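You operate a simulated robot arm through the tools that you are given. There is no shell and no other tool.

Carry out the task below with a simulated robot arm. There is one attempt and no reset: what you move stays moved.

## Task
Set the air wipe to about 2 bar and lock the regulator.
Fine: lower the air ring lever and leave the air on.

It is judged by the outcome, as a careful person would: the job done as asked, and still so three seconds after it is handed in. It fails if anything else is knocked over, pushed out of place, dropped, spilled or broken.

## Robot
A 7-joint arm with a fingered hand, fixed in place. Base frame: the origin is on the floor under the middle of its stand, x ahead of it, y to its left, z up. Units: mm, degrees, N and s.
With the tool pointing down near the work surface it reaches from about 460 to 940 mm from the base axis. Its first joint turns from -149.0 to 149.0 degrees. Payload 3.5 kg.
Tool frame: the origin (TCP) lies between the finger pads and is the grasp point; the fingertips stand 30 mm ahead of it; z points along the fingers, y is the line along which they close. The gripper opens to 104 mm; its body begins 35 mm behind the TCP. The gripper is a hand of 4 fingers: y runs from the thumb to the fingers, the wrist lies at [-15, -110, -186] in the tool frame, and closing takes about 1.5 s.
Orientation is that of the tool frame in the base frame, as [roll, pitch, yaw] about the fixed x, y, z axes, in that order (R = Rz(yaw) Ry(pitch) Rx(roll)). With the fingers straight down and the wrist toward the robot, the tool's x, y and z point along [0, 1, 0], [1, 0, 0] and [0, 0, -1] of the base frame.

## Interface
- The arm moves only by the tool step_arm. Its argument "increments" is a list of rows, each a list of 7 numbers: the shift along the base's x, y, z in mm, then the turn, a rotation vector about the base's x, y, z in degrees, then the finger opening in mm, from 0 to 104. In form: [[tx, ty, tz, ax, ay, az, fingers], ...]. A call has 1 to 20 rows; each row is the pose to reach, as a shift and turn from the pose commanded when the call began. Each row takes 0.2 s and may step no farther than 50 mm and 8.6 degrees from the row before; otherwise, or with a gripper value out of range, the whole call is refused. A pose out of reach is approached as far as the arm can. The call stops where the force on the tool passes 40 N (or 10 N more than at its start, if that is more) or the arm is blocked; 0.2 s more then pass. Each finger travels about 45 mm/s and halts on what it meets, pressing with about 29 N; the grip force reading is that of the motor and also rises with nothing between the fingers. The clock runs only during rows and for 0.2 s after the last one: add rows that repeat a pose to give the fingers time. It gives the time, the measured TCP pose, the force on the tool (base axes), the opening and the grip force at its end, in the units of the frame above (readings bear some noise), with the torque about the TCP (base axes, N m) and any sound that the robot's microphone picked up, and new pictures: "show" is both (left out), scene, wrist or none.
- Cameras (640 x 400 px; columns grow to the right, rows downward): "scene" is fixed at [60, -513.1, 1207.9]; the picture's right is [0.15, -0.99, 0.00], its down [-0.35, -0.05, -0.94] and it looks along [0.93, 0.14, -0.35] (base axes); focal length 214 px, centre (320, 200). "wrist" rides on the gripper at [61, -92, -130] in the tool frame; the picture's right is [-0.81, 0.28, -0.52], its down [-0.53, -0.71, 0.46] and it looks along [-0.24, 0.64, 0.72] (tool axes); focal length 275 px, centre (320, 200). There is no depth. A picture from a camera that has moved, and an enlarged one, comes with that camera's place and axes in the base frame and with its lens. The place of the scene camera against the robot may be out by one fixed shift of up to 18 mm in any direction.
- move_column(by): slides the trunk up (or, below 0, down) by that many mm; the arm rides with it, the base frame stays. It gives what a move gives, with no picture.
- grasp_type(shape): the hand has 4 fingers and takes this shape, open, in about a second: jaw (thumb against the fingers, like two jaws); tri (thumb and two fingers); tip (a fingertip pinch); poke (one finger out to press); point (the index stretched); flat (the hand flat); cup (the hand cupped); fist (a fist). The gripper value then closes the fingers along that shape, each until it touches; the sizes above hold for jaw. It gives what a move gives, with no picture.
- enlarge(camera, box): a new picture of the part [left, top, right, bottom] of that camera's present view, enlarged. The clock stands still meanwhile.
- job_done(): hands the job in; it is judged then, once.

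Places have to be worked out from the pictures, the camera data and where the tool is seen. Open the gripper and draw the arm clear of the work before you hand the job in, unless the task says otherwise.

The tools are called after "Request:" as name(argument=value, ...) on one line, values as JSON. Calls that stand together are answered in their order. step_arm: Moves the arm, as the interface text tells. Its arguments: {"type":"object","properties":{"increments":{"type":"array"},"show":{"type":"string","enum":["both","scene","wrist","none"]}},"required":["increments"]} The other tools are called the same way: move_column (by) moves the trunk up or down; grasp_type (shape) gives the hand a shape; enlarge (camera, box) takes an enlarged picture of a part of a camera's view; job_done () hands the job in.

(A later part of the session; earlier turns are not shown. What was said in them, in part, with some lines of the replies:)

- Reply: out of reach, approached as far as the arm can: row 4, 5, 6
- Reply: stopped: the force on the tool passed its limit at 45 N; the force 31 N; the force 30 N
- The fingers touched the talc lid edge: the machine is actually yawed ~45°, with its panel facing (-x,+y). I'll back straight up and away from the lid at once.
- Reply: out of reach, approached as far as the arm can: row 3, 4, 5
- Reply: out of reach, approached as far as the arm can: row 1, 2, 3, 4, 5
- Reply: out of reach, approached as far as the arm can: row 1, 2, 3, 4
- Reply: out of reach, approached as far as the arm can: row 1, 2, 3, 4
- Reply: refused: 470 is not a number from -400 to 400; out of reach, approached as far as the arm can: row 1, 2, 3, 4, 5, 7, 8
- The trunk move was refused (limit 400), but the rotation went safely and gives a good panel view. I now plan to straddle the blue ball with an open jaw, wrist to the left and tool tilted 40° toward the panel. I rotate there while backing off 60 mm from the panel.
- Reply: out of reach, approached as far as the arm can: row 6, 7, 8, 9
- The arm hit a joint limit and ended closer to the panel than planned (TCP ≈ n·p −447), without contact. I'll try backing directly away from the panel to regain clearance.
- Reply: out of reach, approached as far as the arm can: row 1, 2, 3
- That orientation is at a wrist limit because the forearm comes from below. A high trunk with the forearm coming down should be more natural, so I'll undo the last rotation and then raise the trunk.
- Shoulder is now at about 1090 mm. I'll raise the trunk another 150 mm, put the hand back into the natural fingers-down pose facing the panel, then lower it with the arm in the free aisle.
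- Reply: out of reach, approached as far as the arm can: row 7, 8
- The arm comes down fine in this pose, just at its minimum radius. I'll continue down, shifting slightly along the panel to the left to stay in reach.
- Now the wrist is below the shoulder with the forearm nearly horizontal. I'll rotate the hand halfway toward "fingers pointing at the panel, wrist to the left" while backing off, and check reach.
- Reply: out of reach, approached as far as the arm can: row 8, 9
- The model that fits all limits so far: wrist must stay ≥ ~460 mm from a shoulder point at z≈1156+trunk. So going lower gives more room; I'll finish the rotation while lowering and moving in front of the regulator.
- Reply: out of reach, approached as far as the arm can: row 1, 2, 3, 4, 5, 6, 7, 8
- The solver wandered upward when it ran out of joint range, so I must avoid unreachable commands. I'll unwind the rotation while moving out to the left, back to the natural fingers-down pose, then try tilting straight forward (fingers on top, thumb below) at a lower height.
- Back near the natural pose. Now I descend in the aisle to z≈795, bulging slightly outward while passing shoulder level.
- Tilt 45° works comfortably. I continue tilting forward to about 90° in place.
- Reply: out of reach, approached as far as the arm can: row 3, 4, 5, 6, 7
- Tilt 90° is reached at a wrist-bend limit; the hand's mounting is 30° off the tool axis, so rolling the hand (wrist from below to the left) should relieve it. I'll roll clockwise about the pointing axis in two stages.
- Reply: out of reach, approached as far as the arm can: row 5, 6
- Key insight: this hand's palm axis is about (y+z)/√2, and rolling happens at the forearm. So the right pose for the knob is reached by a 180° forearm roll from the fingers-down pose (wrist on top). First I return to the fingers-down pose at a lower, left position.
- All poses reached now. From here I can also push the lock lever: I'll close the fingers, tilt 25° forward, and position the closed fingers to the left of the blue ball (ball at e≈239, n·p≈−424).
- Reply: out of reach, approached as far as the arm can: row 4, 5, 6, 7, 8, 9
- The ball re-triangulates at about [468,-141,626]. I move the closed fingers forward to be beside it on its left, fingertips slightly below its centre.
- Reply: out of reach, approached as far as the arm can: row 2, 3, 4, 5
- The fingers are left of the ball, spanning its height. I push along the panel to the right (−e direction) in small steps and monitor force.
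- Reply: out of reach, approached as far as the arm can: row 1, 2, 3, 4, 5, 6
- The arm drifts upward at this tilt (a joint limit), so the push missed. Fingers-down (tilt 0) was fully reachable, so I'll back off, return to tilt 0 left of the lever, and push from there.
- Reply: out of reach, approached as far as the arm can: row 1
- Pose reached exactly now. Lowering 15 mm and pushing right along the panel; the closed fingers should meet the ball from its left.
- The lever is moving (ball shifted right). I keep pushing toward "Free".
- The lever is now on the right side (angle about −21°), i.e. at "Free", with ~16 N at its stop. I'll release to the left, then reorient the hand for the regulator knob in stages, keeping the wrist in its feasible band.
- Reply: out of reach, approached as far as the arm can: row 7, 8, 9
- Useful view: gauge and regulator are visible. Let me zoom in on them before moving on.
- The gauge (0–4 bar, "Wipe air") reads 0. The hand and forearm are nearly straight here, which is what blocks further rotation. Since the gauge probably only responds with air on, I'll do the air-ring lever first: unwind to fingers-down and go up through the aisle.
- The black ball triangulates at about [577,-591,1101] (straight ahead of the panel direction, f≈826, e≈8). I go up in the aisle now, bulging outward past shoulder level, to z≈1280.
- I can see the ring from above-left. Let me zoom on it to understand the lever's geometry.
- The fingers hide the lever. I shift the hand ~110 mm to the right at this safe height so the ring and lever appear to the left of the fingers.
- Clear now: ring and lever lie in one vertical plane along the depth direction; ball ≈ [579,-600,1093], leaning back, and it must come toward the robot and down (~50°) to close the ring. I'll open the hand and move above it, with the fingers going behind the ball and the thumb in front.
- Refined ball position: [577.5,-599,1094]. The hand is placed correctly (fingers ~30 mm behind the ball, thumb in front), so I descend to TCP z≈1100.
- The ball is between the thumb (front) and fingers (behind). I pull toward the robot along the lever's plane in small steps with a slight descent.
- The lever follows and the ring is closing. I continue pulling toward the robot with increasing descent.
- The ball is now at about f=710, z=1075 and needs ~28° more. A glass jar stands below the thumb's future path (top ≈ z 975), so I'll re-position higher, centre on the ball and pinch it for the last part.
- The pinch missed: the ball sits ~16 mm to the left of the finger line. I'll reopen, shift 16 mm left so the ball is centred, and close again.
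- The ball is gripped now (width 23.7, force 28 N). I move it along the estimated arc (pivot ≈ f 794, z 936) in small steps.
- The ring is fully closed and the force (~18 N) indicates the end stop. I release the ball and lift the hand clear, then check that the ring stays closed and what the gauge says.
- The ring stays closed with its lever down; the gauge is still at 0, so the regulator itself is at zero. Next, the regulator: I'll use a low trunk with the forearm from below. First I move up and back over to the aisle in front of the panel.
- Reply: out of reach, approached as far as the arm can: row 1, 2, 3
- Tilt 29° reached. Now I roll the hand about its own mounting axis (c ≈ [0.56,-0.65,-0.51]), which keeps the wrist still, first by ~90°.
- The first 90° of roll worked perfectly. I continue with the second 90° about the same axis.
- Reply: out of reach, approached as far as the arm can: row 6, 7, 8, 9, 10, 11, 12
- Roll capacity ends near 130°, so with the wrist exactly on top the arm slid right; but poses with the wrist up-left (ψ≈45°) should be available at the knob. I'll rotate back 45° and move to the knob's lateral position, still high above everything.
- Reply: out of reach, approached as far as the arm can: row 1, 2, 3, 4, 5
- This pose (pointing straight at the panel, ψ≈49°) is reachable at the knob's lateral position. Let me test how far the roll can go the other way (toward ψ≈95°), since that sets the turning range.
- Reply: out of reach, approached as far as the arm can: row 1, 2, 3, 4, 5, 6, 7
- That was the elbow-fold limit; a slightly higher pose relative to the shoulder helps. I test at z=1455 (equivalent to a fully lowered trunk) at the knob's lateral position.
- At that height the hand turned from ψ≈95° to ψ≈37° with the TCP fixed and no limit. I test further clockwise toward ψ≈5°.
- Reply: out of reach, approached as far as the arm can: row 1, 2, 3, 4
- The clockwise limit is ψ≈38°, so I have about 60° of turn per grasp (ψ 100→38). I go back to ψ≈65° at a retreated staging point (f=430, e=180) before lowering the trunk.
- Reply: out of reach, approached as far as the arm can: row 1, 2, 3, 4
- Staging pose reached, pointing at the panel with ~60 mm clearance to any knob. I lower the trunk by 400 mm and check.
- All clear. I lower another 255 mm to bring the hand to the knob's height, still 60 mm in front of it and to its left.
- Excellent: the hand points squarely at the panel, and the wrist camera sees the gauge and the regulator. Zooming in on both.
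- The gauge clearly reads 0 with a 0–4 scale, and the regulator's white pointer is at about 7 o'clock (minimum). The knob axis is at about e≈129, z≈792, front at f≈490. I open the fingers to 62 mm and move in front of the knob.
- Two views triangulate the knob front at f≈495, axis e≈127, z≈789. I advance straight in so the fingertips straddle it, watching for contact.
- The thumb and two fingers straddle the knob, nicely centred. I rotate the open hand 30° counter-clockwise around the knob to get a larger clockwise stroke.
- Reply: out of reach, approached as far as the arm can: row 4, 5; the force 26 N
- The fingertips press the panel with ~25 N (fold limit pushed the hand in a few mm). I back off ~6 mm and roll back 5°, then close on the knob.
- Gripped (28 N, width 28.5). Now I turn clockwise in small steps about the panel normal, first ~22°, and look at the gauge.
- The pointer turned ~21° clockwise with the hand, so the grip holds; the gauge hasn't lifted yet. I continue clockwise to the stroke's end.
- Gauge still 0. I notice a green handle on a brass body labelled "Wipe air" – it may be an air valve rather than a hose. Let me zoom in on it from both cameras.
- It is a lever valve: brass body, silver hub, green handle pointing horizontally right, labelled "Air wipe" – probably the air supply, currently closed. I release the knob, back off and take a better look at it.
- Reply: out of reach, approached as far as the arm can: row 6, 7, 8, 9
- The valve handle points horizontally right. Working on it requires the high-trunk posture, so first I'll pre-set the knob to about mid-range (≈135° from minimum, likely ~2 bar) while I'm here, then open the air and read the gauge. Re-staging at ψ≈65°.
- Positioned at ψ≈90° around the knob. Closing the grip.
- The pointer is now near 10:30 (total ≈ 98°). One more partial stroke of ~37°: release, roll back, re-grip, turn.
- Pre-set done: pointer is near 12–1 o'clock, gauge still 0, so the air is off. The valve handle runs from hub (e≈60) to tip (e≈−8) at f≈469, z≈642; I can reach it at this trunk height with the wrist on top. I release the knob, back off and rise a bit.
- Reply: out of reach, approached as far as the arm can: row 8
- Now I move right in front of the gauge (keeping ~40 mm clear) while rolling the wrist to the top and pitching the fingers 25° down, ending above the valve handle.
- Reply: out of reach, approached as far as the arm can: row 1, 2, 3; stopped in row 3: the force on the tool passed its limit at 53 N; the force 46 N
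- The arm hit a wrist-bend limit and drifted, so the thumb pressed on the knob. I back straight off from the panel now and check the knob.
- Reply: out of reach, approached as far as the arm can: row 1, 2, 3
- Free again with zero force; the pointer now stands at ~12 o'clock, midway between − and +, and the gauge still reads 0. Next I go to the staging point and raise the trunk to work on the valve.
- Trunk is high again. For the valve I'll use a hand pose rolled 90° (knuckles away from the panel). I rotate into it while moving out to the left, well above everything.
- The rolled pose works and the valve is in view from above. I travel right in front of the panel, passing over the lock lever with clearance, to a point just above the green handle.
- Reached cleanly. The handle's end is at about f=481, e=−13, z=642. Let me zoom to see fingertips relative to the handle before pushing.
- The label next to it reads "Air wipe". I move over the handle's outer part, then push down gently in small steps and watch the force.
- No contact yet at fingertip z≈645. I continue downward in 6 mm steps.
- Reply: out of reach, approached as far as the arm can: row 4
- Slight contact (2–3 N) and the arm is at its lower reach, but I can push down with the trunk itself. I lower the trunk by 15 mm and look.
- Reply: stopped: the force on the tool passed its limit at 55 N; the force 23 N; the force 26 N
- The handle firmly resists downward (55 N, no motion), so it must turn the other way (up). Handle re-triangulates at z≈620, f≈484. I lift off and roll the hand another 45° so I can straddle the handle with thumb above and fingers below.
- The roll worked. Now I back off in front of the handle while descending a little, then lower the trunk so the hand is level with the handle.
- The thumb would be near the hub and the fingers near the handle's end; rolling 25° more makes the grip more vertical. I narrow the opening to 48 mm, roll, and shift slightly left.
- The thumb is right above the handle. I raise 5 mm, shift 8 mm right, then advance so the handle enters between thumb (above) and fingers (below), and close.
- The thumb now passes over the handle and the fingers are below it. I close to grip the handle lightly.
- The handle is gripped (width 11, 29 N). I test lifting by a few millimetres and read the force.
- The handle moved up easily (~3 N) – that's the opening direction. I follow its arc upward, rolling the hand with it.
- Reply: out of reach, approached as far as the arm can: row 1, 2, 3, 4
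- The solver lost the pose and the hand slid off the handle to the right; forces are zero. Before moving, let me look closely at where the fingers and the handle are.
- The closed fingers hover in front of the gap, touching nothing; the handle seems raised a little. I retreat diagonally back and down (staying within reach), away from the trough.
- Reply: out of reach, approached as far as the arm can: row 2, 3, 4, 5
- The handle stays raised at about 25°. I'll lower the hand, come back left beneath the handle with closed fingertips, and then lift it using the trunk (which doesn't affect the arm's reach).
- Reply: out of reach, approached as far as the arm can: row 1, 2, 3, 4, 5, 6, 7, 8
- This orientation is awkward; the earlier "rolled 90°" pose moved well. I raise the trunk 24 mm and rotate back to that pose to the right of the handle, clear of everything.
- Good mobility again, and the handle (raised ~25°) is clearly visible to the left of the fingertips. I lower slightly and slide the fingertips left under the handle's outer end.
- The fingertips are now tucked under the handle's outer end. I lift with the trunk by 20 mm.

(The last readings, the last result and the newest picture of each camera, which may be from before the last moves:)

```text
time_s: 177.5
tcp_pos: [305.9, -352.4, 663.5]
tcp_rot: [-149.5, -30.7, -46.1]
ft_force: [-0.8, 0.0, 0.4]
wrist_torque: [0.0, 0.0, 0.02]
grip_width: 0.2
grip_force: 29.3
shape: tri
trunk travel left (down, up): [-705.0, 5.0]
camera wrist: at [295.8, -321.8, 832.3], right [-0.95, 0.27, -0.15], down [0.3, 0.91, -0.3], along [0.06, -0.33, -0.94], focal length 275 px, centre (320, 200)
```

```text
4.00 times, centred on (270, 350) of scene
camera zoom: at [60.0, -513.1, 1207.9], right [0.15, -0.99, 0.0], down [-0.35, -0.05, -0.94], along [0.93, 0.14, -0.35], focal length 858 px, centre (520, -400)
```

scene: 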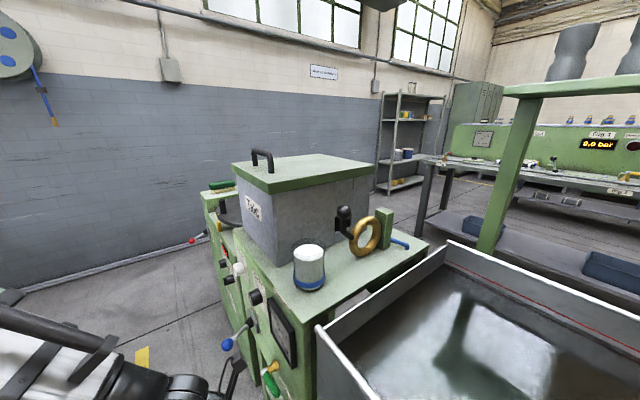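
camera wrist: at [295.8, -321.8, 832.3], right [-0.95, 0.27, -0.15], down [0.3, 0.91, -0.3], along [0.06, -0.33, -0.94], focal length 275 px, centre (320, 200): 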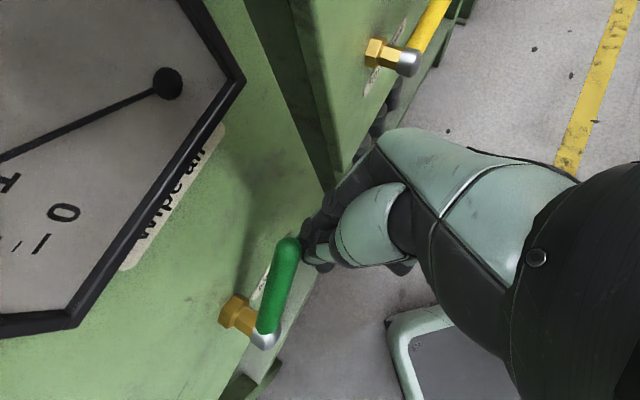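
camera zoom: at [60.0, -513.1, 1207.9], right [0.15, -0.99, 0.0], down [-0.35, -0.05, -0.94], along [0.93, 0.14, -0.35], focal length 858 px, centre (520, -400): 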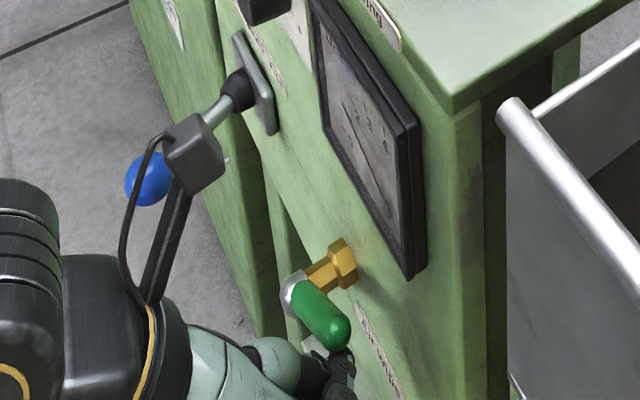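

The handle went further up and the gauge needle has lifted – the air is coming on. Let me read the gauge.

Request:
enlarge(camera="wrist", box=[0, 20, 240, 340])

Request:
enlarge(camera="scene", box=[270, 300, 310, 375])

```text
1.25 times, centred on (120, 180) of wrist
camera zoom: at [295.8, -321.8, 832.3], right [-0.95, 0.27, -0.15], down [0.3, 0.91, -0.3], along [0.06, -0.33, -0.94], focal length 344 px, centre (570, 225)
```

zoom: 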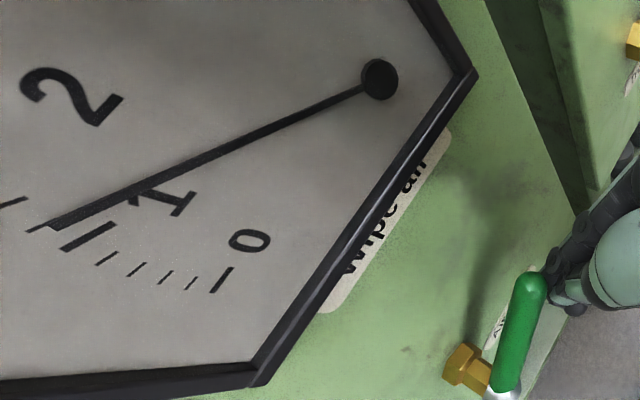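

```text
5.33 times, centred on (290, 338) of scene
camera zoom: at [60.0, -513.1, 1207.9], right [0.15, -0.99, 0.0], down [-0.35, -0.05, -0.94], along [0.93, 0.14, -0.35], focal length 1144 px, centre (480, -533)
```

zoom: 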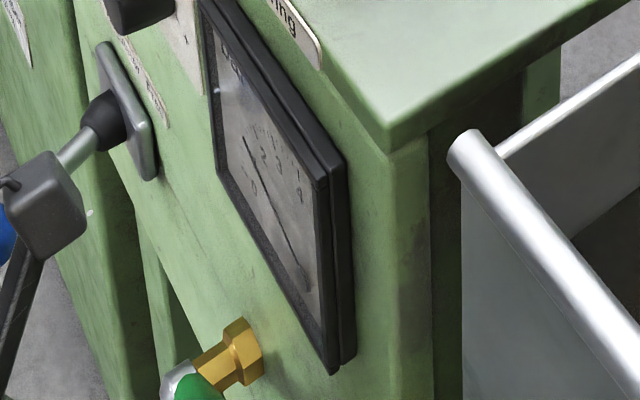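

The gauge reads ~1.2 bar with the valve partly open. I continue raising the handle toward vertical, following its arc up and left.

Request:
step_arm(increments=[[5, 4.6, 10, 0, 0, 0, 0], [9.7, 9.3, 19, 0, 0, 0, 0], [15, 14, 25, 0, 0, 0, 0], [19.9, 19, 29.6, 0, 0, 0, 0], [26, 25, 33, 0, 0, 0, 0], [31.6, 30.2, 36, 0, 0, 0, 0]], show="both")

Request:
enlarge(camera="scene", box=[200, 300, 340, 400])

Request:
enlarge(camera="wrist", box=[0, 0, 320, 400])

```text
time_s: 178.9
tcp_pos: [336.7, -322.7, 699.7]
tcp_rot: [-149.5, -30.5, -46.2]
ft_force: [0.2, 0.6, -0.1]
wrist_torque: [0.0, -0.02, 0.04]
grip_width: 0.0
grip_force: 29.0
shape: tri
trunk travel left (down, up): [-705.0, 5.0]
camera wrist: at [326.7, -292.4, 869.0], right [-0.95, 0.27, -0.15], down [0.3, 0.91, -0.3], along [0.05, -0.33, -0.94], focal length 275 px, centre (320, 200)
```

scene: 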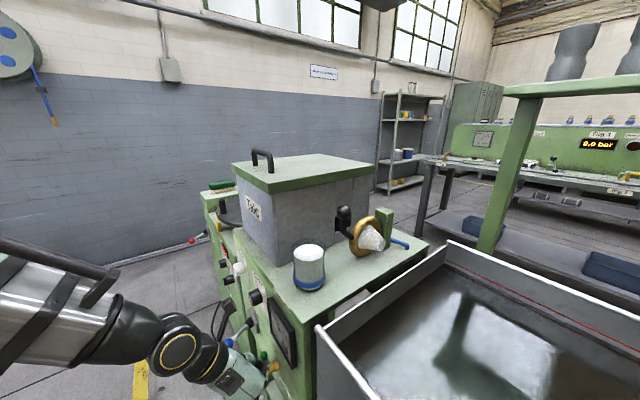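
wrist: 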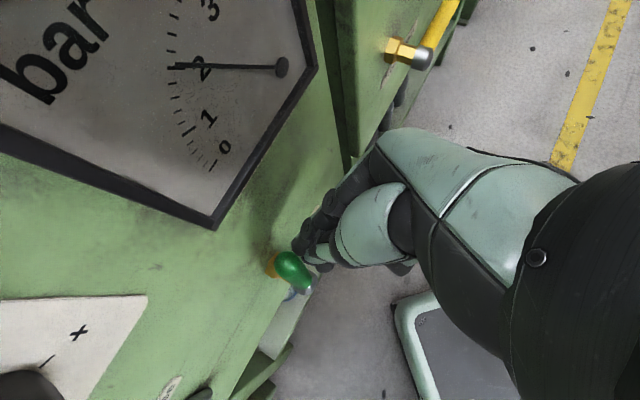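

```text
4.00 times, centred on (270, 350) of scene
camera zoom: at [60.0, -513.1, 1207.9], right [0.15, -0.99, 0.0], down [-0.35, -0.05, -0.94], along [0.93, 0.14, -0.35], focal length 858 px, centre (520, -400)
```

zoom: 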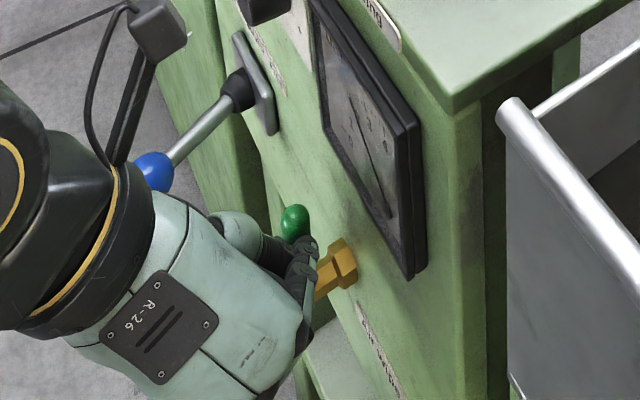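

```text
1.00 times, centred on (160, 200) of wrist (not enlarged: the box is as wide or as high as the picture)
camera zoom: at [326.7, -292.4, 869.0], right [-0.95, 0.27, -0.15], down [0.3, 0.91, -0.3], along [0.05, -0.33, -0.94], focal length 275 px, centre (480, 200)
```

zoom: 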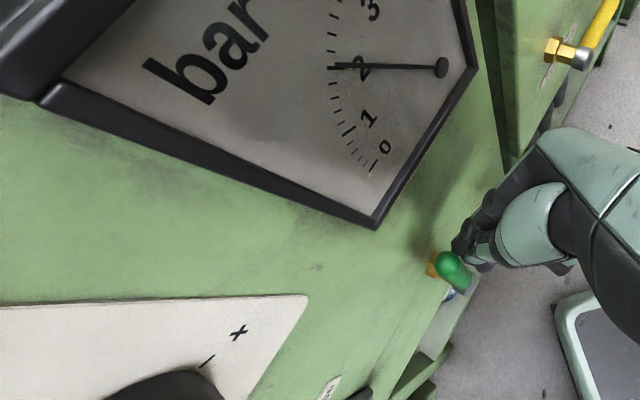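

Air is now blowing from the ring and the needle stands at about 2 bar. Let me zoom in on the gauge and then nudge the handle fully to its stop.

Request:
enlarge(camera="wrist", box=[130, 0, 310, 180])

Request:
step_arm(increments=[[3, 3, 1, 0, 0, 0, 0], [6, 5.7, 2, 0, 0, 0, 0], [9, 8.6, 2, 0, 0, 0, 0], [12, 11.5, 2, 0, 0, 0, 0]], show="wrist")

Request:
enlarge(camera="wrist", box=[130, 0, 330, 180])

Request:
enlarge(camera="scene", box=[200, 300, 340, 400])

```text
2.22 times, centred on (220, 90) of wrist
camera zoom: at [326.7, -292.4, 869.0], right [-0.95, 0.27, -0.15], down [0.3, 0.91, -0.3], along [0.05, -0.33, -0.94], focal length 612 px, centre (542, 444)
```

zoom: 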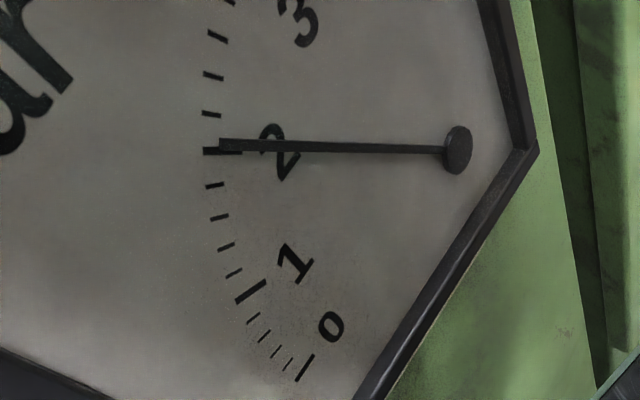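

```text
time_s: 179.9
tcp_pos: [348.2, -310.3, 701.8]
tcp_rot: [-149.4, -30.6, -46.4]
ft_force: [-24.3, -7.5, 7.4]
wrist_torque: [-0.14, 0.26, -0.29]
grip_width: 0.1
grip_force: 28.9
shape: tri
trunk travel left (down, up): [-705.0, 5.0]
camera wrist: at [336.7, -281.3, 870.9], right [-0.95, 0.27, -0.15], down [0.3, 0.91, -0.3], along [0.05, -0.33, -0.94], focal length 275 px, centre (320, 200)
```

wrist: 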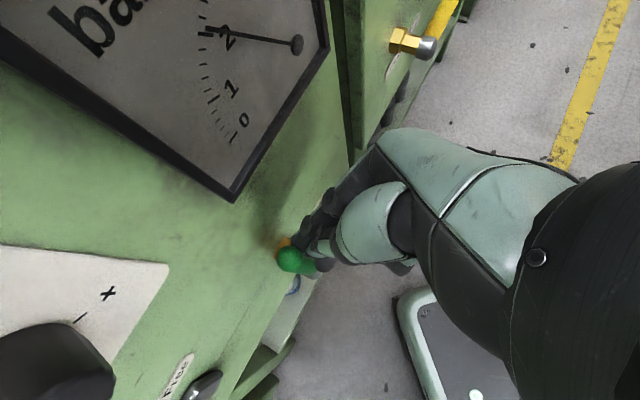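

```text
2.22 times, centred on (230, 90) of wrist
camera zoom: at [336.7, -281.3, 870.9], right [-0.95, 0.27, -0.15], down [0.3, 0.91, -0.3], along [0.05, -0.33, -0.94], focal length 612 px, centre (520, 444)
```

zoom: 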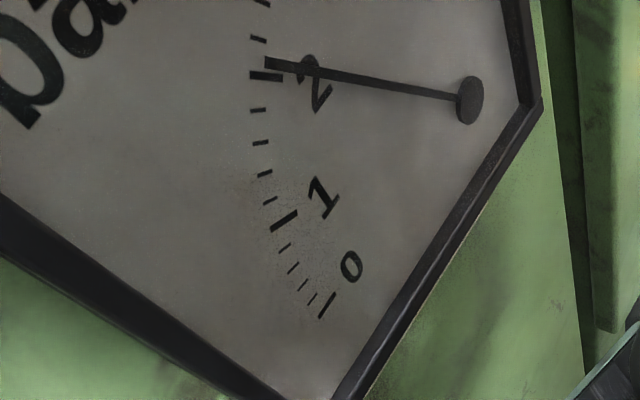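

```text
4.00 times, centred on (270, 350) of scene
camera zoom: at [60.0, -513.1, 1207.9], right [0.15, -0.99, 0.0], down [-0.35, -0.05, -0.94], along [0.93, 0.14, -0.35], focal length 858 px, centre (520, -400)
```

zoom: 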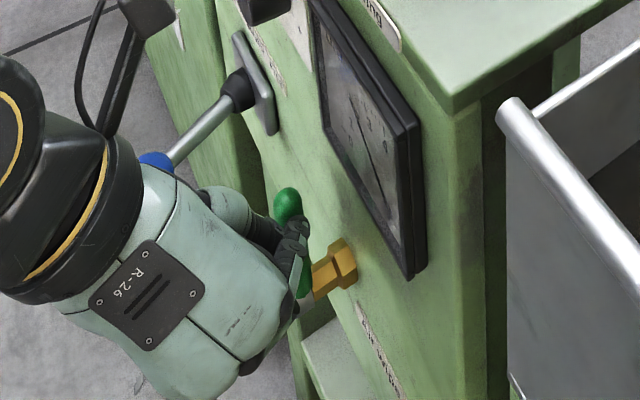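

The valve is fully open (25 N at its stop) and the needle sits right at the 2 mark. I move the hand away from the handle: right, then down and back.

Request:
step_arm(increments=[[-8, -7.5, 0, 0, 0, 0, 0], [-20, -19, 0, 0, 0, 0, 0], [-33, -32, -8, 0, 0, 0, 0], [-43, -42, -25, 0, 0, 0, 0], [-50, -42, -42, 0, 0, 0, 0], [-64, -28, -50, 0, 0, 0, 0], [-74, -18, -50, 0, 0, 0, 0], [-74, -18, -50, 0, 0, 0, 0]], show="both")

Request:
enlarge(camera="scene", box=[200, 290, 340, 390])

Request:
enlarge(camera="wrist", box=[0, 0, 240, 240])

```text
time_s: 181.7
tcp_pos: [284.8, -341.8, 661.7]
tcp_rot: [-149.5, -30.5, -46.2]
ft_force: [0.9, 0.1, 0.7]
wrist_torque: [-0.01, 0.02, -0.02]
grip_width: 0.0
grip_force: 28.7
shape: tri
out of reach, approached as far as the arm can: row 6, 7, 8
trunk travel left (down, up): [-705.0, 5.0]
camera wrist: at [274.7, -312.0, 831.2], right [-0.95, 0.27, -0.15], down [0.3, 0.91, -0.3], along [0.05, -0.33, -0.94], focal length 275 px, centre (320, 200)
```

scene: 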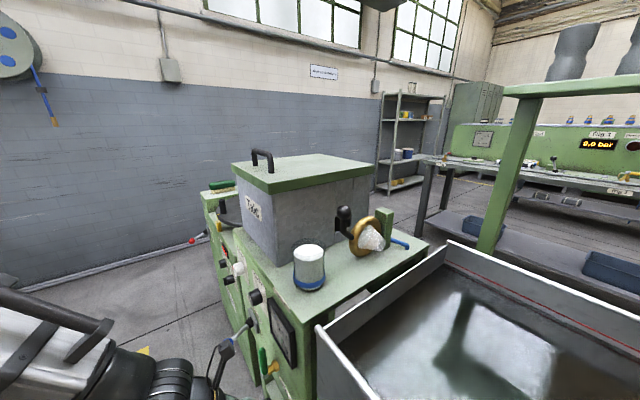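
wrist: 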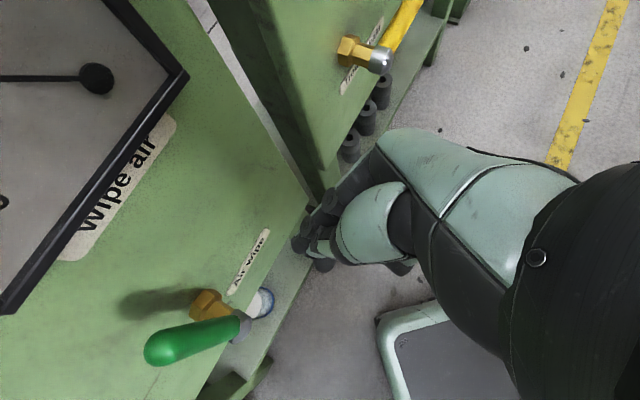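

```text
4.00 times, centred on (270, 340) of scene
camera zoom: at [60.0, -513.1, 1207.9], right [0.15, -0.99, 0.0], down [-0.35, -0.05, -0.94], along [0.93, 0.14, -0.35], focal length 858 px, centre (520, -360)
```

zoom: 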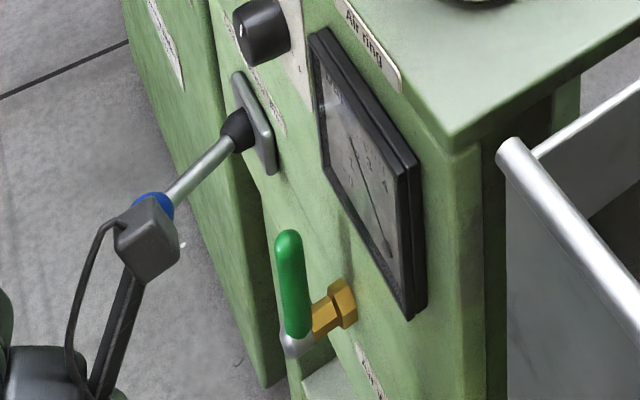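

```text
1.67 times, centred on (120, 120) of wrist
camera zoom: at [274.7, -312.0, 831.2], right [-0.95, 0.27, -0.15], down [0.3, 0.91, -0.3], along [0.05, -0.33, -0.94], focal length 459 px, centre (653, 333)
```

zoom: 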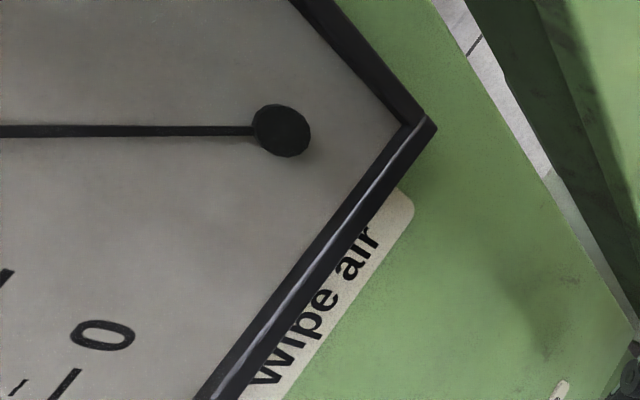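

The valve handle is vertical and stays; air is on. Now for the lock lever I must pass in front of the vertical green handle; I'll do that at f≈443 with ~10 mm clearance, in small steps.

Request:
move_column(by=4)

Request:
step_arm(increments=[[14, 14, 0, 0, 0, 0, 0], [29, 27, 0, 0, 0, 0, 0], [43, 42, 0, 0, 0, 0, 0], [57, 56, 0, 0, 0, 0, 0], [72, 71, 0, 0, 0, 0, 0], [86, 87, 0, 0, 0, 0, 0], [100, 104, 0, 0, 0, 0, 0], [100, 104, 0, 0, 0, 0, 0]], show="both")

Request:
enlarge(camera="scene", box=[180, 270, 320, 390])

```text
time_s: 182.3
tcp_pos: [283.1, -341.6, 667.0]
tcp_rot: [-149.4, -30.5, -46.3]
ft_force: [0.6, -0.4, -0.5]
wrist_torque: [-0.01, -0.03, -0.01]
grip_width: 0.0
grip_force: 29.0
shape: tri
trunk travel left (down, up): [-709.0, 1.0]
```

```text
time_s: 184.1
tcp_pos: [386.4, -237.2, 667.5]
tcp_rot: [-149.4, -30.4, -46.3]
ft_force: [1.4, -0.6, 0.3]
wrist_torque: [0.0, -0.04, 0.02]
grip_width: 0.0
grip_force: 28.8
shape: tri
out of reach, approached as far as the arm can: row 1, 2, 3, 4, 5, 6
trunk travel left (down, up): [-709.0, 1.0]
camera wrist: at [376.7, -208.6, 836.2], right [-0.95, 0.27, -0.14], down [0.3, 0.91, -0.3], along [0.05, -0.32, -0.94], focal length 275 px, centre (320, 200)
```

scene: 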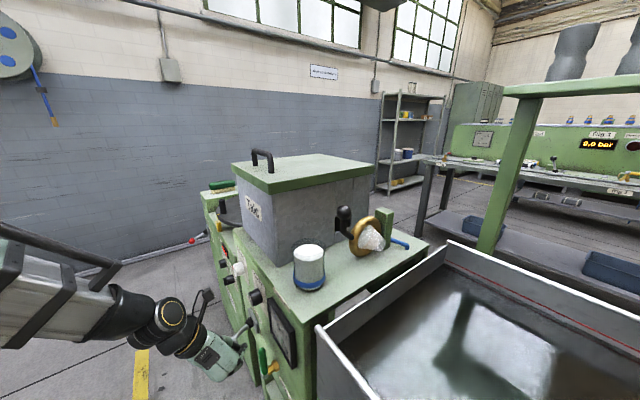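
wrist: 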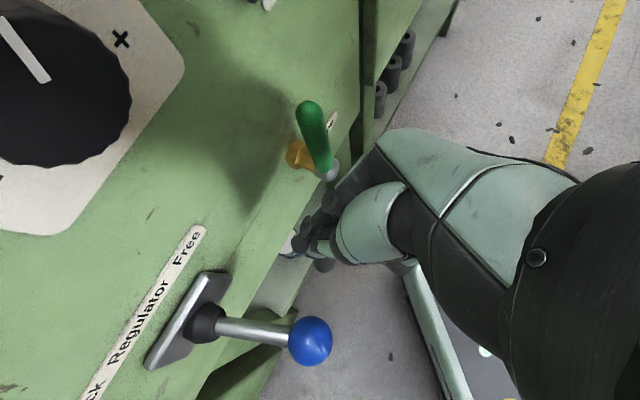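

```text
3.33 times, centred on (250, 330) of scene
camera zoom: at [60.0, -513.1, 1207.9], right [0.15, -0.99, 0.0], down [-0.35, -0.05, -0.94], along [0.93, 0.14, -0.35], focal length 715 px, centre (553, -233)
```

zoom: 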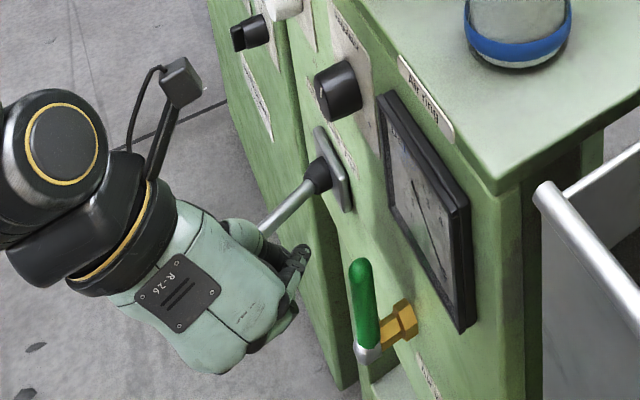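

I'm past the handle; the lever's ball (e≈179) and boot (e≈211) are in view, with my fingers to their right. I lower the trunk 40 mm to bring the fingertips to shaft height.

Request:
move_column(by=-40)

Request:
step_arm(increments=[[9, 8.5, 0, 0, 0, 0, 0], [18, 17, 0, 0, 0, 0, 0], [25, 24, 0, 0, 0, 0, 0], [31, 30, 0, 0, 0, 0, 0]], show="both")

Request:
enlarge(camera="scene", box=[180, 270, 320, 390])

```text
time_s: 184.9
tcp_pos: [386.3, -237.9, 626.7]
tcp_rot: [-149.4, -30.3, -46.2]
ft_force: [0.0, 0.3, -0.5]
wrist_torque: [0.01, -0.05, 0.0]
grip_width: 0.0
grip_force: 29.0
shape: tri
trunk travel left (down, up): [-669.0, 41.0]
```

```text
time_s: 185.9
tcp_pos: [416.7, -208.3, 627.0]
tcp_rot: [-149.4, -30.3, -46.2]
ft_force: [0.8, -0.4, 0.1]
wrist_torque: [-0.03, 0.04, -0.01]
grip_width: 0.1
grip_force: 28.5
shape: tri
trunk travel left (down, up): [-669.0, 41.0]
camera wrist: at [407.4, -178.9, 796.5], right [-0.95, 0.27, -0.14], down [0.3, 0.91, -0.3], along [0.05, -0.32, -0.94], focal length 275 px, centre (320, 200)
```

scene: 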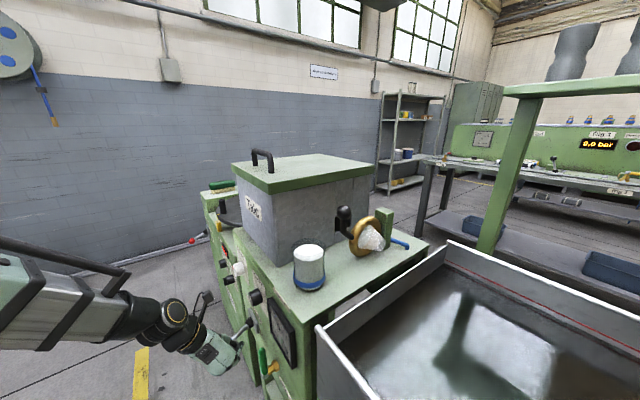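
wrist: 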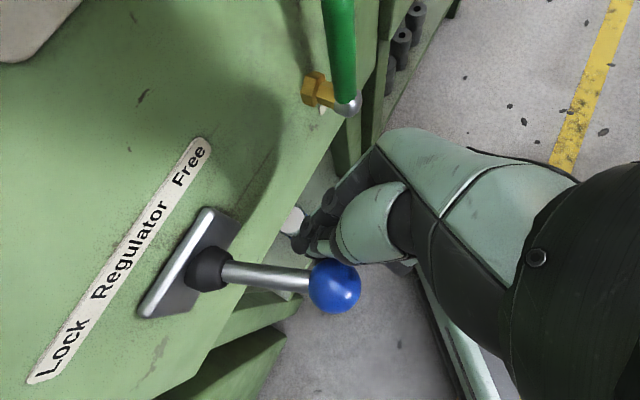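

```text
3.33 times, centred on (250, 330) of scene
camera zoom: at [60.0, -513.1, 1207.9], right [0.15, -0.99, 0.0], down [-0.35, -0.05, -0.94], along [0.93, 0.14, -0.35], focal length 715 px, centre (553, -233)
```

zoom: 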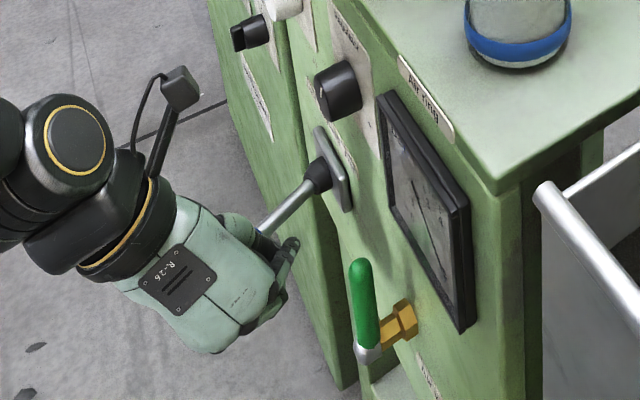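

The gauge reads ≈2.05 bar (needle flat on the dial, so little parallax) – good. The fingers are right next to the shaft; now I push left toward "Lock" in small steps.

Request:
step_arm(increments=[[6, 5.5, 0, 0, 0, 0, 0], [12, 11, 0, 0, 0, 0, 0], [18, 17, 0, 0, 0, 0, 0], [24, 23, 0, 0, 0, 0, 0], [30, 28.5, 0, 0, 0, 0, 0]], show="both")

Request:
enlarge(camera="scene", box=[180, 270, 320, 390])

```text
time_s: 187.1
tcp_pos: [446.6, -179.6, 626.9]
tcp_rot: [-149.4, -30.3, -46.3]
ft_force: [-0.9, -0.3, -0.9]
wrist_torque: [0.02, 0.02, 0.01]
grip_width: 0.0
grip_force: 28.7
shape: tri
trunk travel left (down, up): [-669.0, 41.0]
camera wrist: at [438.0, -149.5, 795.6], right [-0.95, 0.27, -0.14], down [0.3, 0.91, -0.29], along [0.05, -0.32, -0.94], focal length 275 px, centre (320, 200)
```

scene: 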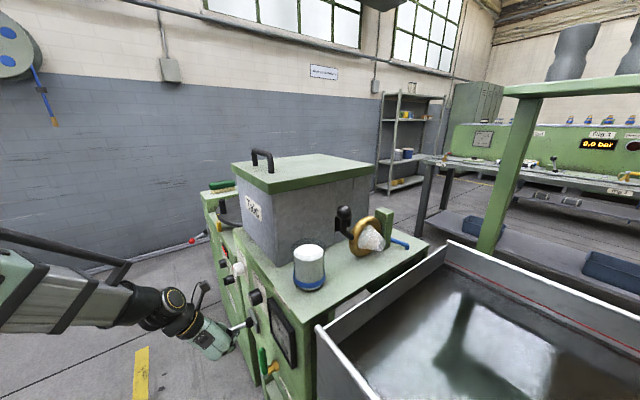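
wrist: 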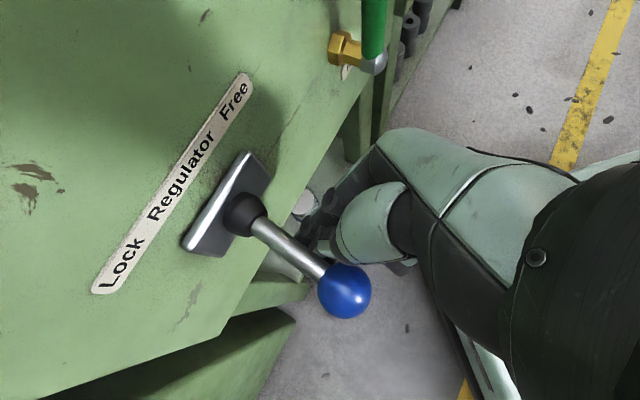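

```text
3.33 times, centred on (250, 330) of scene
camera zoom: at [60.0, -513.1, 1207.9], right [0.15, -0.99, 0.0], down [-0.35, -0.05, -0.94], along [0.93, 0.14, -0.35], focal length 715 px, centre (553, -233)
```

zoom: 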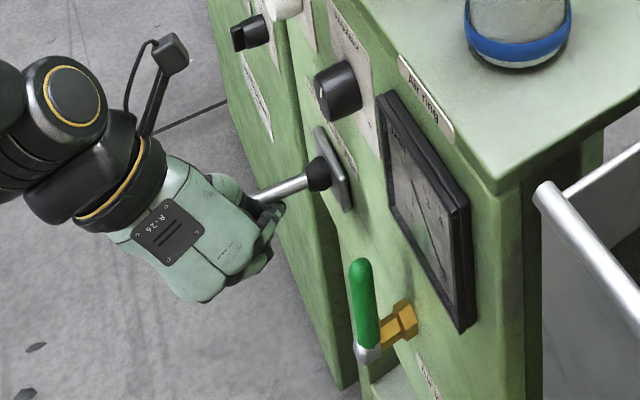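

The lever follows smoothly. I continue pushing until the stop is felt.

Request:
step_arm(increments=[[6, 5.5, 0, 0, 0, 0, 0], [11, 10.5, 0, 0, 0, 0, 0], [16, 15, 0, 0, 0, 0, 0], [20, 19, 0, 0, 0, 0, 0], [24, 23, 0, 0, 0, 0, 0]], show="both")

Request:
enlarge(camera="scene", box=[180, 270, 320, 390])

```text
time_s: 188.2
tcp_pos: [463.7, -162.5, 626.2]
tcp_rot: [-150.2, -30.0, -46.5]
ft_force: [-14.5, -15.1, -8.1]
wrist_torque: [-0.13, 0.17, -0.3]
grip_width: 0.0
grip_force: 29.4
shape: tri
trunk travel left (down, up): [-669.0, 41.0]
stopped in row 5: the force on the tool passed its limit at 42 N (the readings are from after the stop); the commanded pose is now the measured one
camera wrist: at [455.9, -132.0, 794.6], right [-0.95, 0.28, -0.13], down [0.31, 0.9, -0.3], along [0.04, -0.33, -0.94], focal length 275 px, centre (320, 200)
```

scene: 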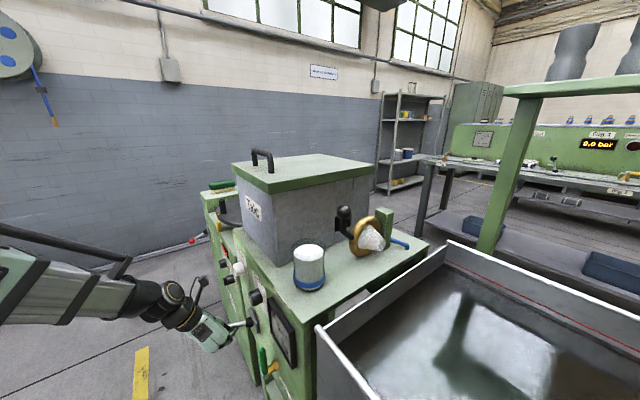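
wrist: 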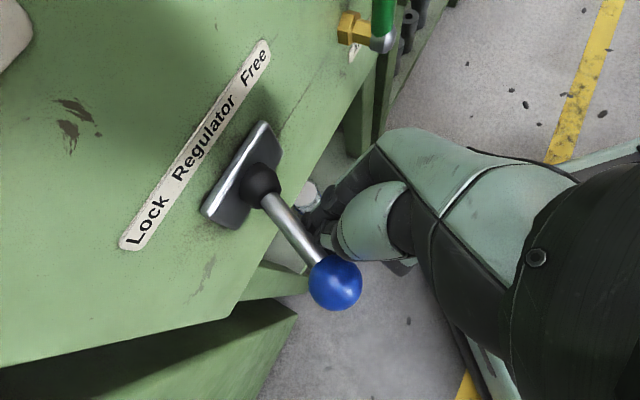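

```text
3.33 times, centred on (250, 330) of scene
camera zoom: at [60.0, -513.1, 1207.9], right [0.15, -0.99, 0.0], down [-0.35, -0.05, -0.94], along [0.93, 0.14, -0.35], focal length 715 px, centre (553, -233)
```

zoom: 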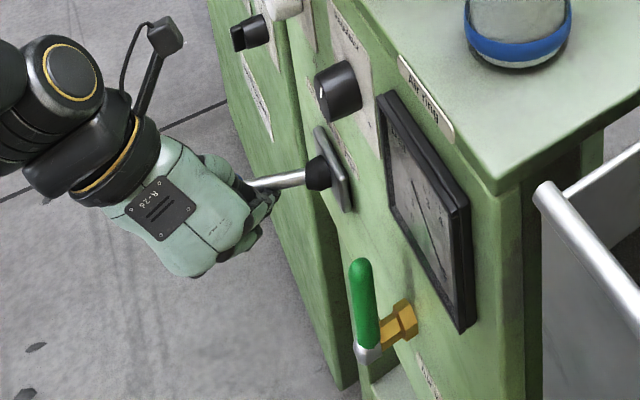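

The lever is at its left stop (ball back at e≈242, the original locked position; 42 N stop force). I release to the right, then rise above the lever and look at the gauge again.

Request:
step_arm(increments=[[-8, -8, 0, 0, 0, 0, 0], [-15, -14, 0, 0, 0, 0, 0], [-15, -14, 20, 0, 0, 0, 0], [-15, -14, 40, 0, 0, 0, 0], [-15, -14, 55, 0, 0, 0, 0]], show="none")

Request:
move_column(by=40)

Request:
step_arm(increments=[[0, 0, 0, 0, 0, 0, 0]], show="both")

Request:
enlarge(camera="scene", box=[200, 270, 320, 380])

```text
time_s: 189.4
tcp_pos: [450.2, -173.8, 683.7]
tcp_rot: [-150.0, -30.1, -46.2]
ft_force: [-0.3, -0.1, -0.1]
wrist_torque: [-0.01, -0.01, 0.04]
grip_width: 0.2
grip_force: 28.9
shape: tri
trunk travel left (down, up): [-669.0, 41.0]
```

```text
time_s: 190.2
tcp_pos: [451.5, -173.8, 722.6]
tcp_rot: [-149.9, -30.2, -46.3]
ft_force: [-0.2, -0.7, 1.0]
wrist_torque: [-0.03, 0.0, -0.02]
grip_width: 0.3
grip_force: 28.6
shape: tri
trunk travel left (down, up): [-709.0, 1.0]
```

```text
time_s: 190.6
tcp_pos: [451.2, -174.0, 723.0]
tcp_rot: [-149.9, -30.0, -46.2]
ft_force: [0.0, -0.1, 1.2]
wrist_torque: [-0.02, 0.02, -0.02]
grip_width: 0.0
grip_force: 29.1
shape: tri
trunk travel left (down, up): [-709.0, 1.0]
camera wrist: at [443.1, -144.3, 891.7], right [-0.95, 0.28, -0.14], down [0.31, 0.9, -0.3], along [0.04, -0.33, -0.94], focal length 275 px, centre (320, 200)
```

scene: 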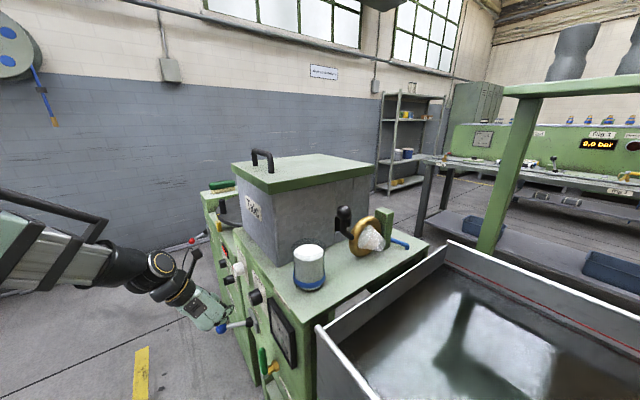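
wrist: 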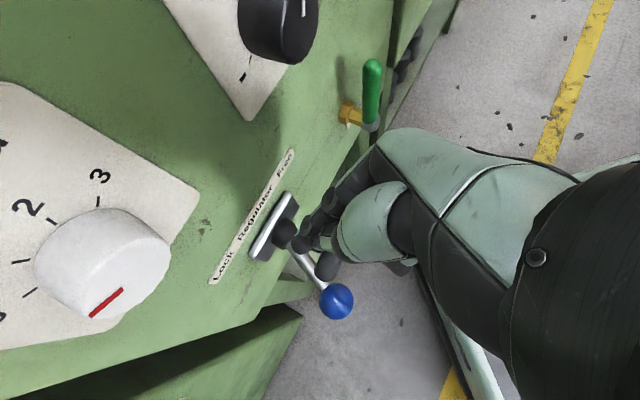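

```text
3.64 times, centred on (260, 325) of scene
camera zoom: at [60.0, -513.1, 1207.9], right [0.15, -0.99, 0.0], down [-0.35, -0.05, -0.94], along [0.93, 0.14, -0.35], focal length 780 px, centre (538, -254)
```

zoom: 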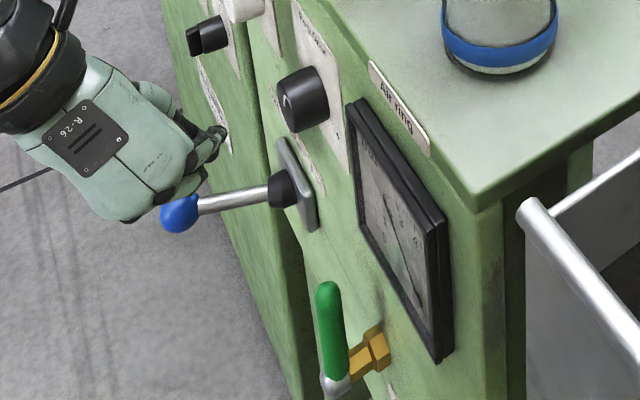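

The lever stays at Lock. Let me verify the gauge, talc knob and ring with scene zooms before withdrawing.

Request:
enlarge(camera="scene", box=[266, 298, 300, 366])

Request:
enlarge(camera="scene", box=[180, 180, 340, 280])

Request:
enlarge(camera="scene", box=[320, 180, 430, 280])

```text
5.88 times, centred on (283, 332) of scene
camera zoom: at [60.0, -513.1, 1207.9], right [0.15, -0.99, 0.0], down [-0.35, -0.05, -0.94], along [0.93, 0.14, -0.35], focal length 1262 px, centre (538, -576)
```

zoom: 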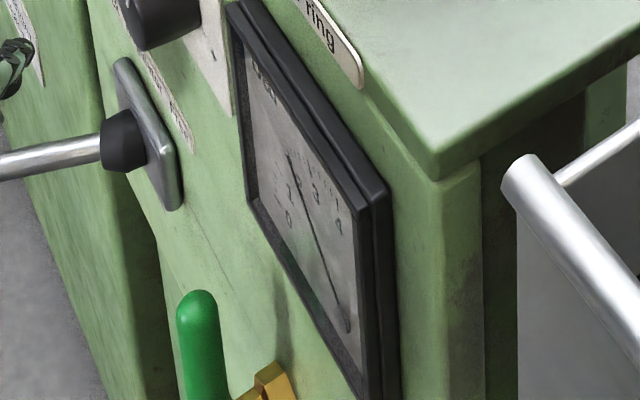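

```text
4.00 times, centred on (260, 230) of scene
camera zoom: at [60.0, -513.1, 1207.9], right [0.15, -0.99, 0.0], down [-0.35, -0.05, -0.94], along [0.93, 0.14, -0.35], focal length 858 px, centre (560, 80)
```

zoom: 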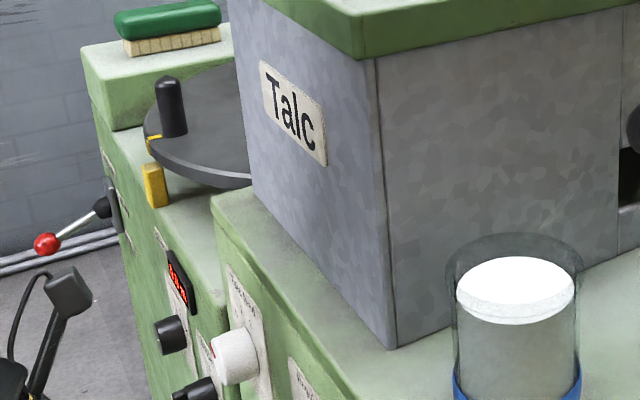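

```text
4.00 times, centred on (375, 230) of scene
camera zoom: at [60.0, -513.1, 1207.9], right [0.15, -0.99, 0.0], down [-0.35, -0.05, -0.94], along [0.93, 0.14, -0.35], focal length 858 px, centre (100, 80)
```

zoom: 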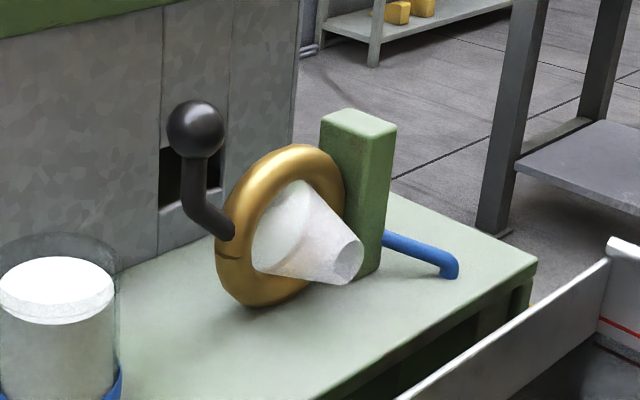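

Ring, lid and talc knob are unchanged and air is blowing. One more close-up of the gauge dial and the knob pointer from the scene camera.

Request:
enlarge(camera="scene", box=[272, 312, 290, 336])

Request:
enlarge(camera="wrist", box=[160, 0, 340, 140])

```text
16.00 times, centred on (281, 324) of scene
camera zoom: at [60.0, -513.1, 1207.9], right [0.15, -0.99, 0.0], down [-0.35, -0.05, -0.94], along [0.93, 0.14, -0.35], focal length 3432 px, centre (944, -1784)
```

zoom: 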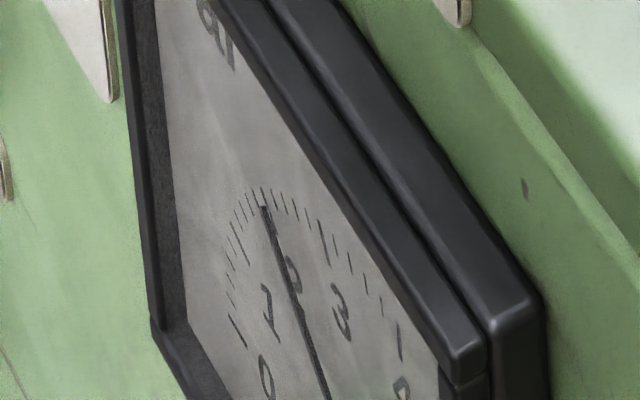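

```text
2.86 times, centred on (250, 70) of wrist
camera zoom: at [443.1, -144.3, 891.7], right [-0.95, 0.28, -0.14], down [0.31, 0.9, -0.3], along [0.04, -0.33, -0.94], focal length 786 px, centre (520, 571)
```

zoom: 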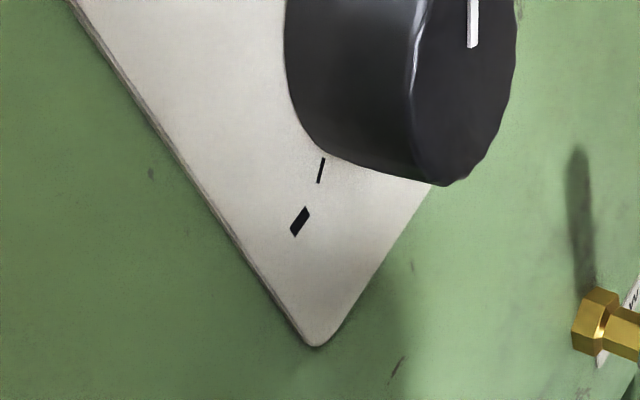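

The needle sits right on the 2 mark with the lever at Lock, ring closed and air on. Now I withdraw: left into the aisle, then up, and open the hand.

Request:
step_arm(increments=[[20, 26, 12, 0, 0, 0, 0], [42, 52, 24, 0, 0, 0, 0], [64, 78, 36, 0, 0, 0, 0], [84, 100, 48, 0, 0, 0, 0], [101, 120, 57, 0, 0, 0, 0], [107, 126, 100, 0, 0, 0, 0], [111, 130, 145, 0, 0, 0, 0], [113, 132, 190, 0, 0, 0, 0], [113, 132, 235, 0, 0, 0, 0], [113, 132, 280, 0, 0, 0, 0], [111, 130, 325, 0, 0, 0, 0], [107, 126, 370, 0, 0, 0, 0], [101, 120, 415, 0, 0, 0, 0], [101, 120, 460, 0, 0, 0, 0], [101, 120, 505, 0, 0, 0, 0], [101, 120, 550, 0, 0, 0, 0]], show="both")

```text
time_s: 194.0
tcp_pos: [549.0, -52.5, 1272.6]
tcp_rot: [-149.9, -30.2, -46.4]
ft_force: [-0.6, 0.5, -0.3]
wrist_torque: [0.01, 0.0, -0.03]
grip_width: 0.1
grip_force: 29.1
shape: tri
trunk travel left (down, up): [-709.0, 1.0]
camera wrist: at [541.6, -24.0, 1441.3], right [-0.95, 0.28, -0.14], down [0.31, 0.9, -0.3], along [0.04, -0.33, -0.94], focal length 275 px, centre (320, 200)
```

scene: 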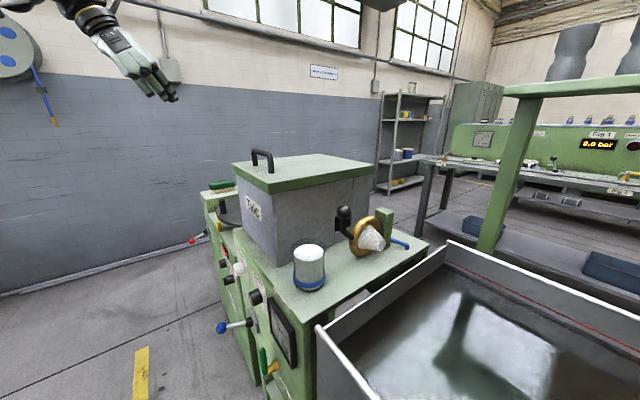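
wrist: 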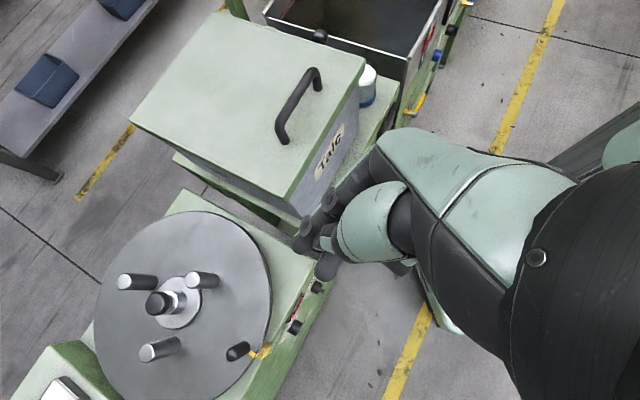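

The arm is clear and high above the work. I open the hand here and take a last look at gauge, lever, valve and ring.

Request:
step_arm(increments=[[0, 0, 20, 0, 0, 0, 60], [0, 0, 40, 0, 0, 0, 104], [0, 0, 60, 0, 0, 0, 104], [0, 0, 80, 0, 0, 0, 104], [0, 0, 80, 0, 0, 0, 104], [0, 0, 80, 0, 0, 0, 104], [0, 0, 80, 0, 0, 0, 104], [0, 0, 80, 0, 0, 0, 104]], show="scene")

Request:
enlarge(camera="scene", box=[272, 308, 292, 338])

Request:
enlarge(camera="scene", box=[200, 270, 320, 390])

```text
time_s: 195.8
tcp_pos: [552.2, -54.7, 1351.9]
tcp_rot: [-149.9, -30.1, -46.3]
ft_force: [-0.1, 0.0, -0.7]
wrist_torque: [0.03, 0.03, 0.01]
grip_width: 95.9
grip_force: 0.0
shape: jaw
trunk travel left (down, up): [-709.0, 1.0]
```

scene: 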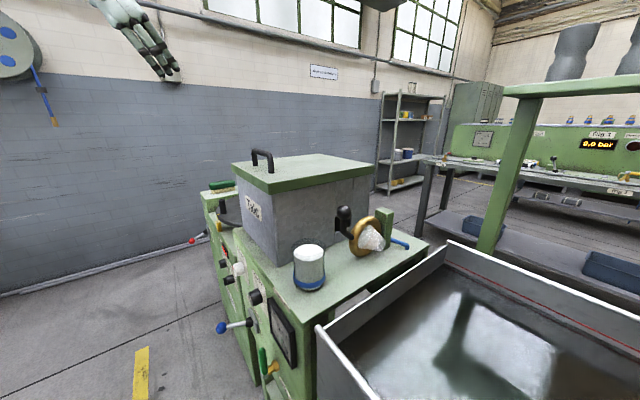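

```text
13.33 times, centred on (282, 323) of scene
camera zoom: at [60.0, -513.1, 1207.9], right [0.15, -0.99, 0.0], down [-0.35, -0.05, -0.94], along [0.93, 0.14, -0.35], focal length 2860 px, centre (827, -1440)
```

zoom: 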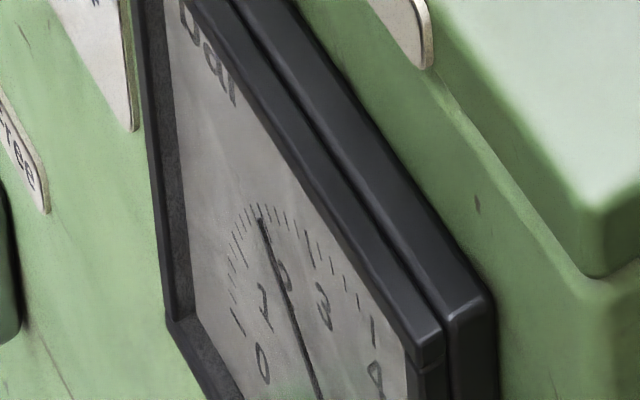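

```text
3.33 times, centred on (260, 330) of scene
camera zoom: at [60.0, -513.1, 1207.9], right [0.15, -0.99, 0.0], down [-0.35, -0.05, -0.94], along [0.93, 0.14, -0.35], focal length 715 px, centre (520, -233)
```

zoom: 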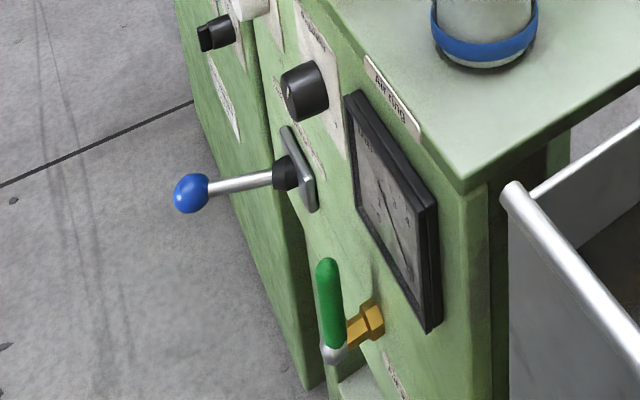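

The gauge is steady at about 2 bar, the regulator lever is at Lock, and the air-wipe valve is open. The air ring lever is down with air flowing, nothing else has moved, and the open hand is well clear. I'm handing the job in.

Request:
job_done()

```text
The job is handed in.
```

The air wipe is set to about 2 bar (my last close reading was roughly 2.05), and the regulator lever is back at Lock. The air ring lever is down with the ring closed, and I left the air on and blowing.

- **Air valve:** the gauge stayed at 0 until I opened the "Air wipe" valve, the green handle below the gauge. I turned it fully up, and it stays open so the air keeps flowing.
- **Contacts:** early on the fingers touched the edge of the talc box lid. Later the thumb pressed the regulator knob, before the final pressure reading. I also pressed the air valve handle down against its stop while finding which way it turned. Nothing looked moved or damaged in the later pictures.

The hand is open and the arm is raised clear of the machine.
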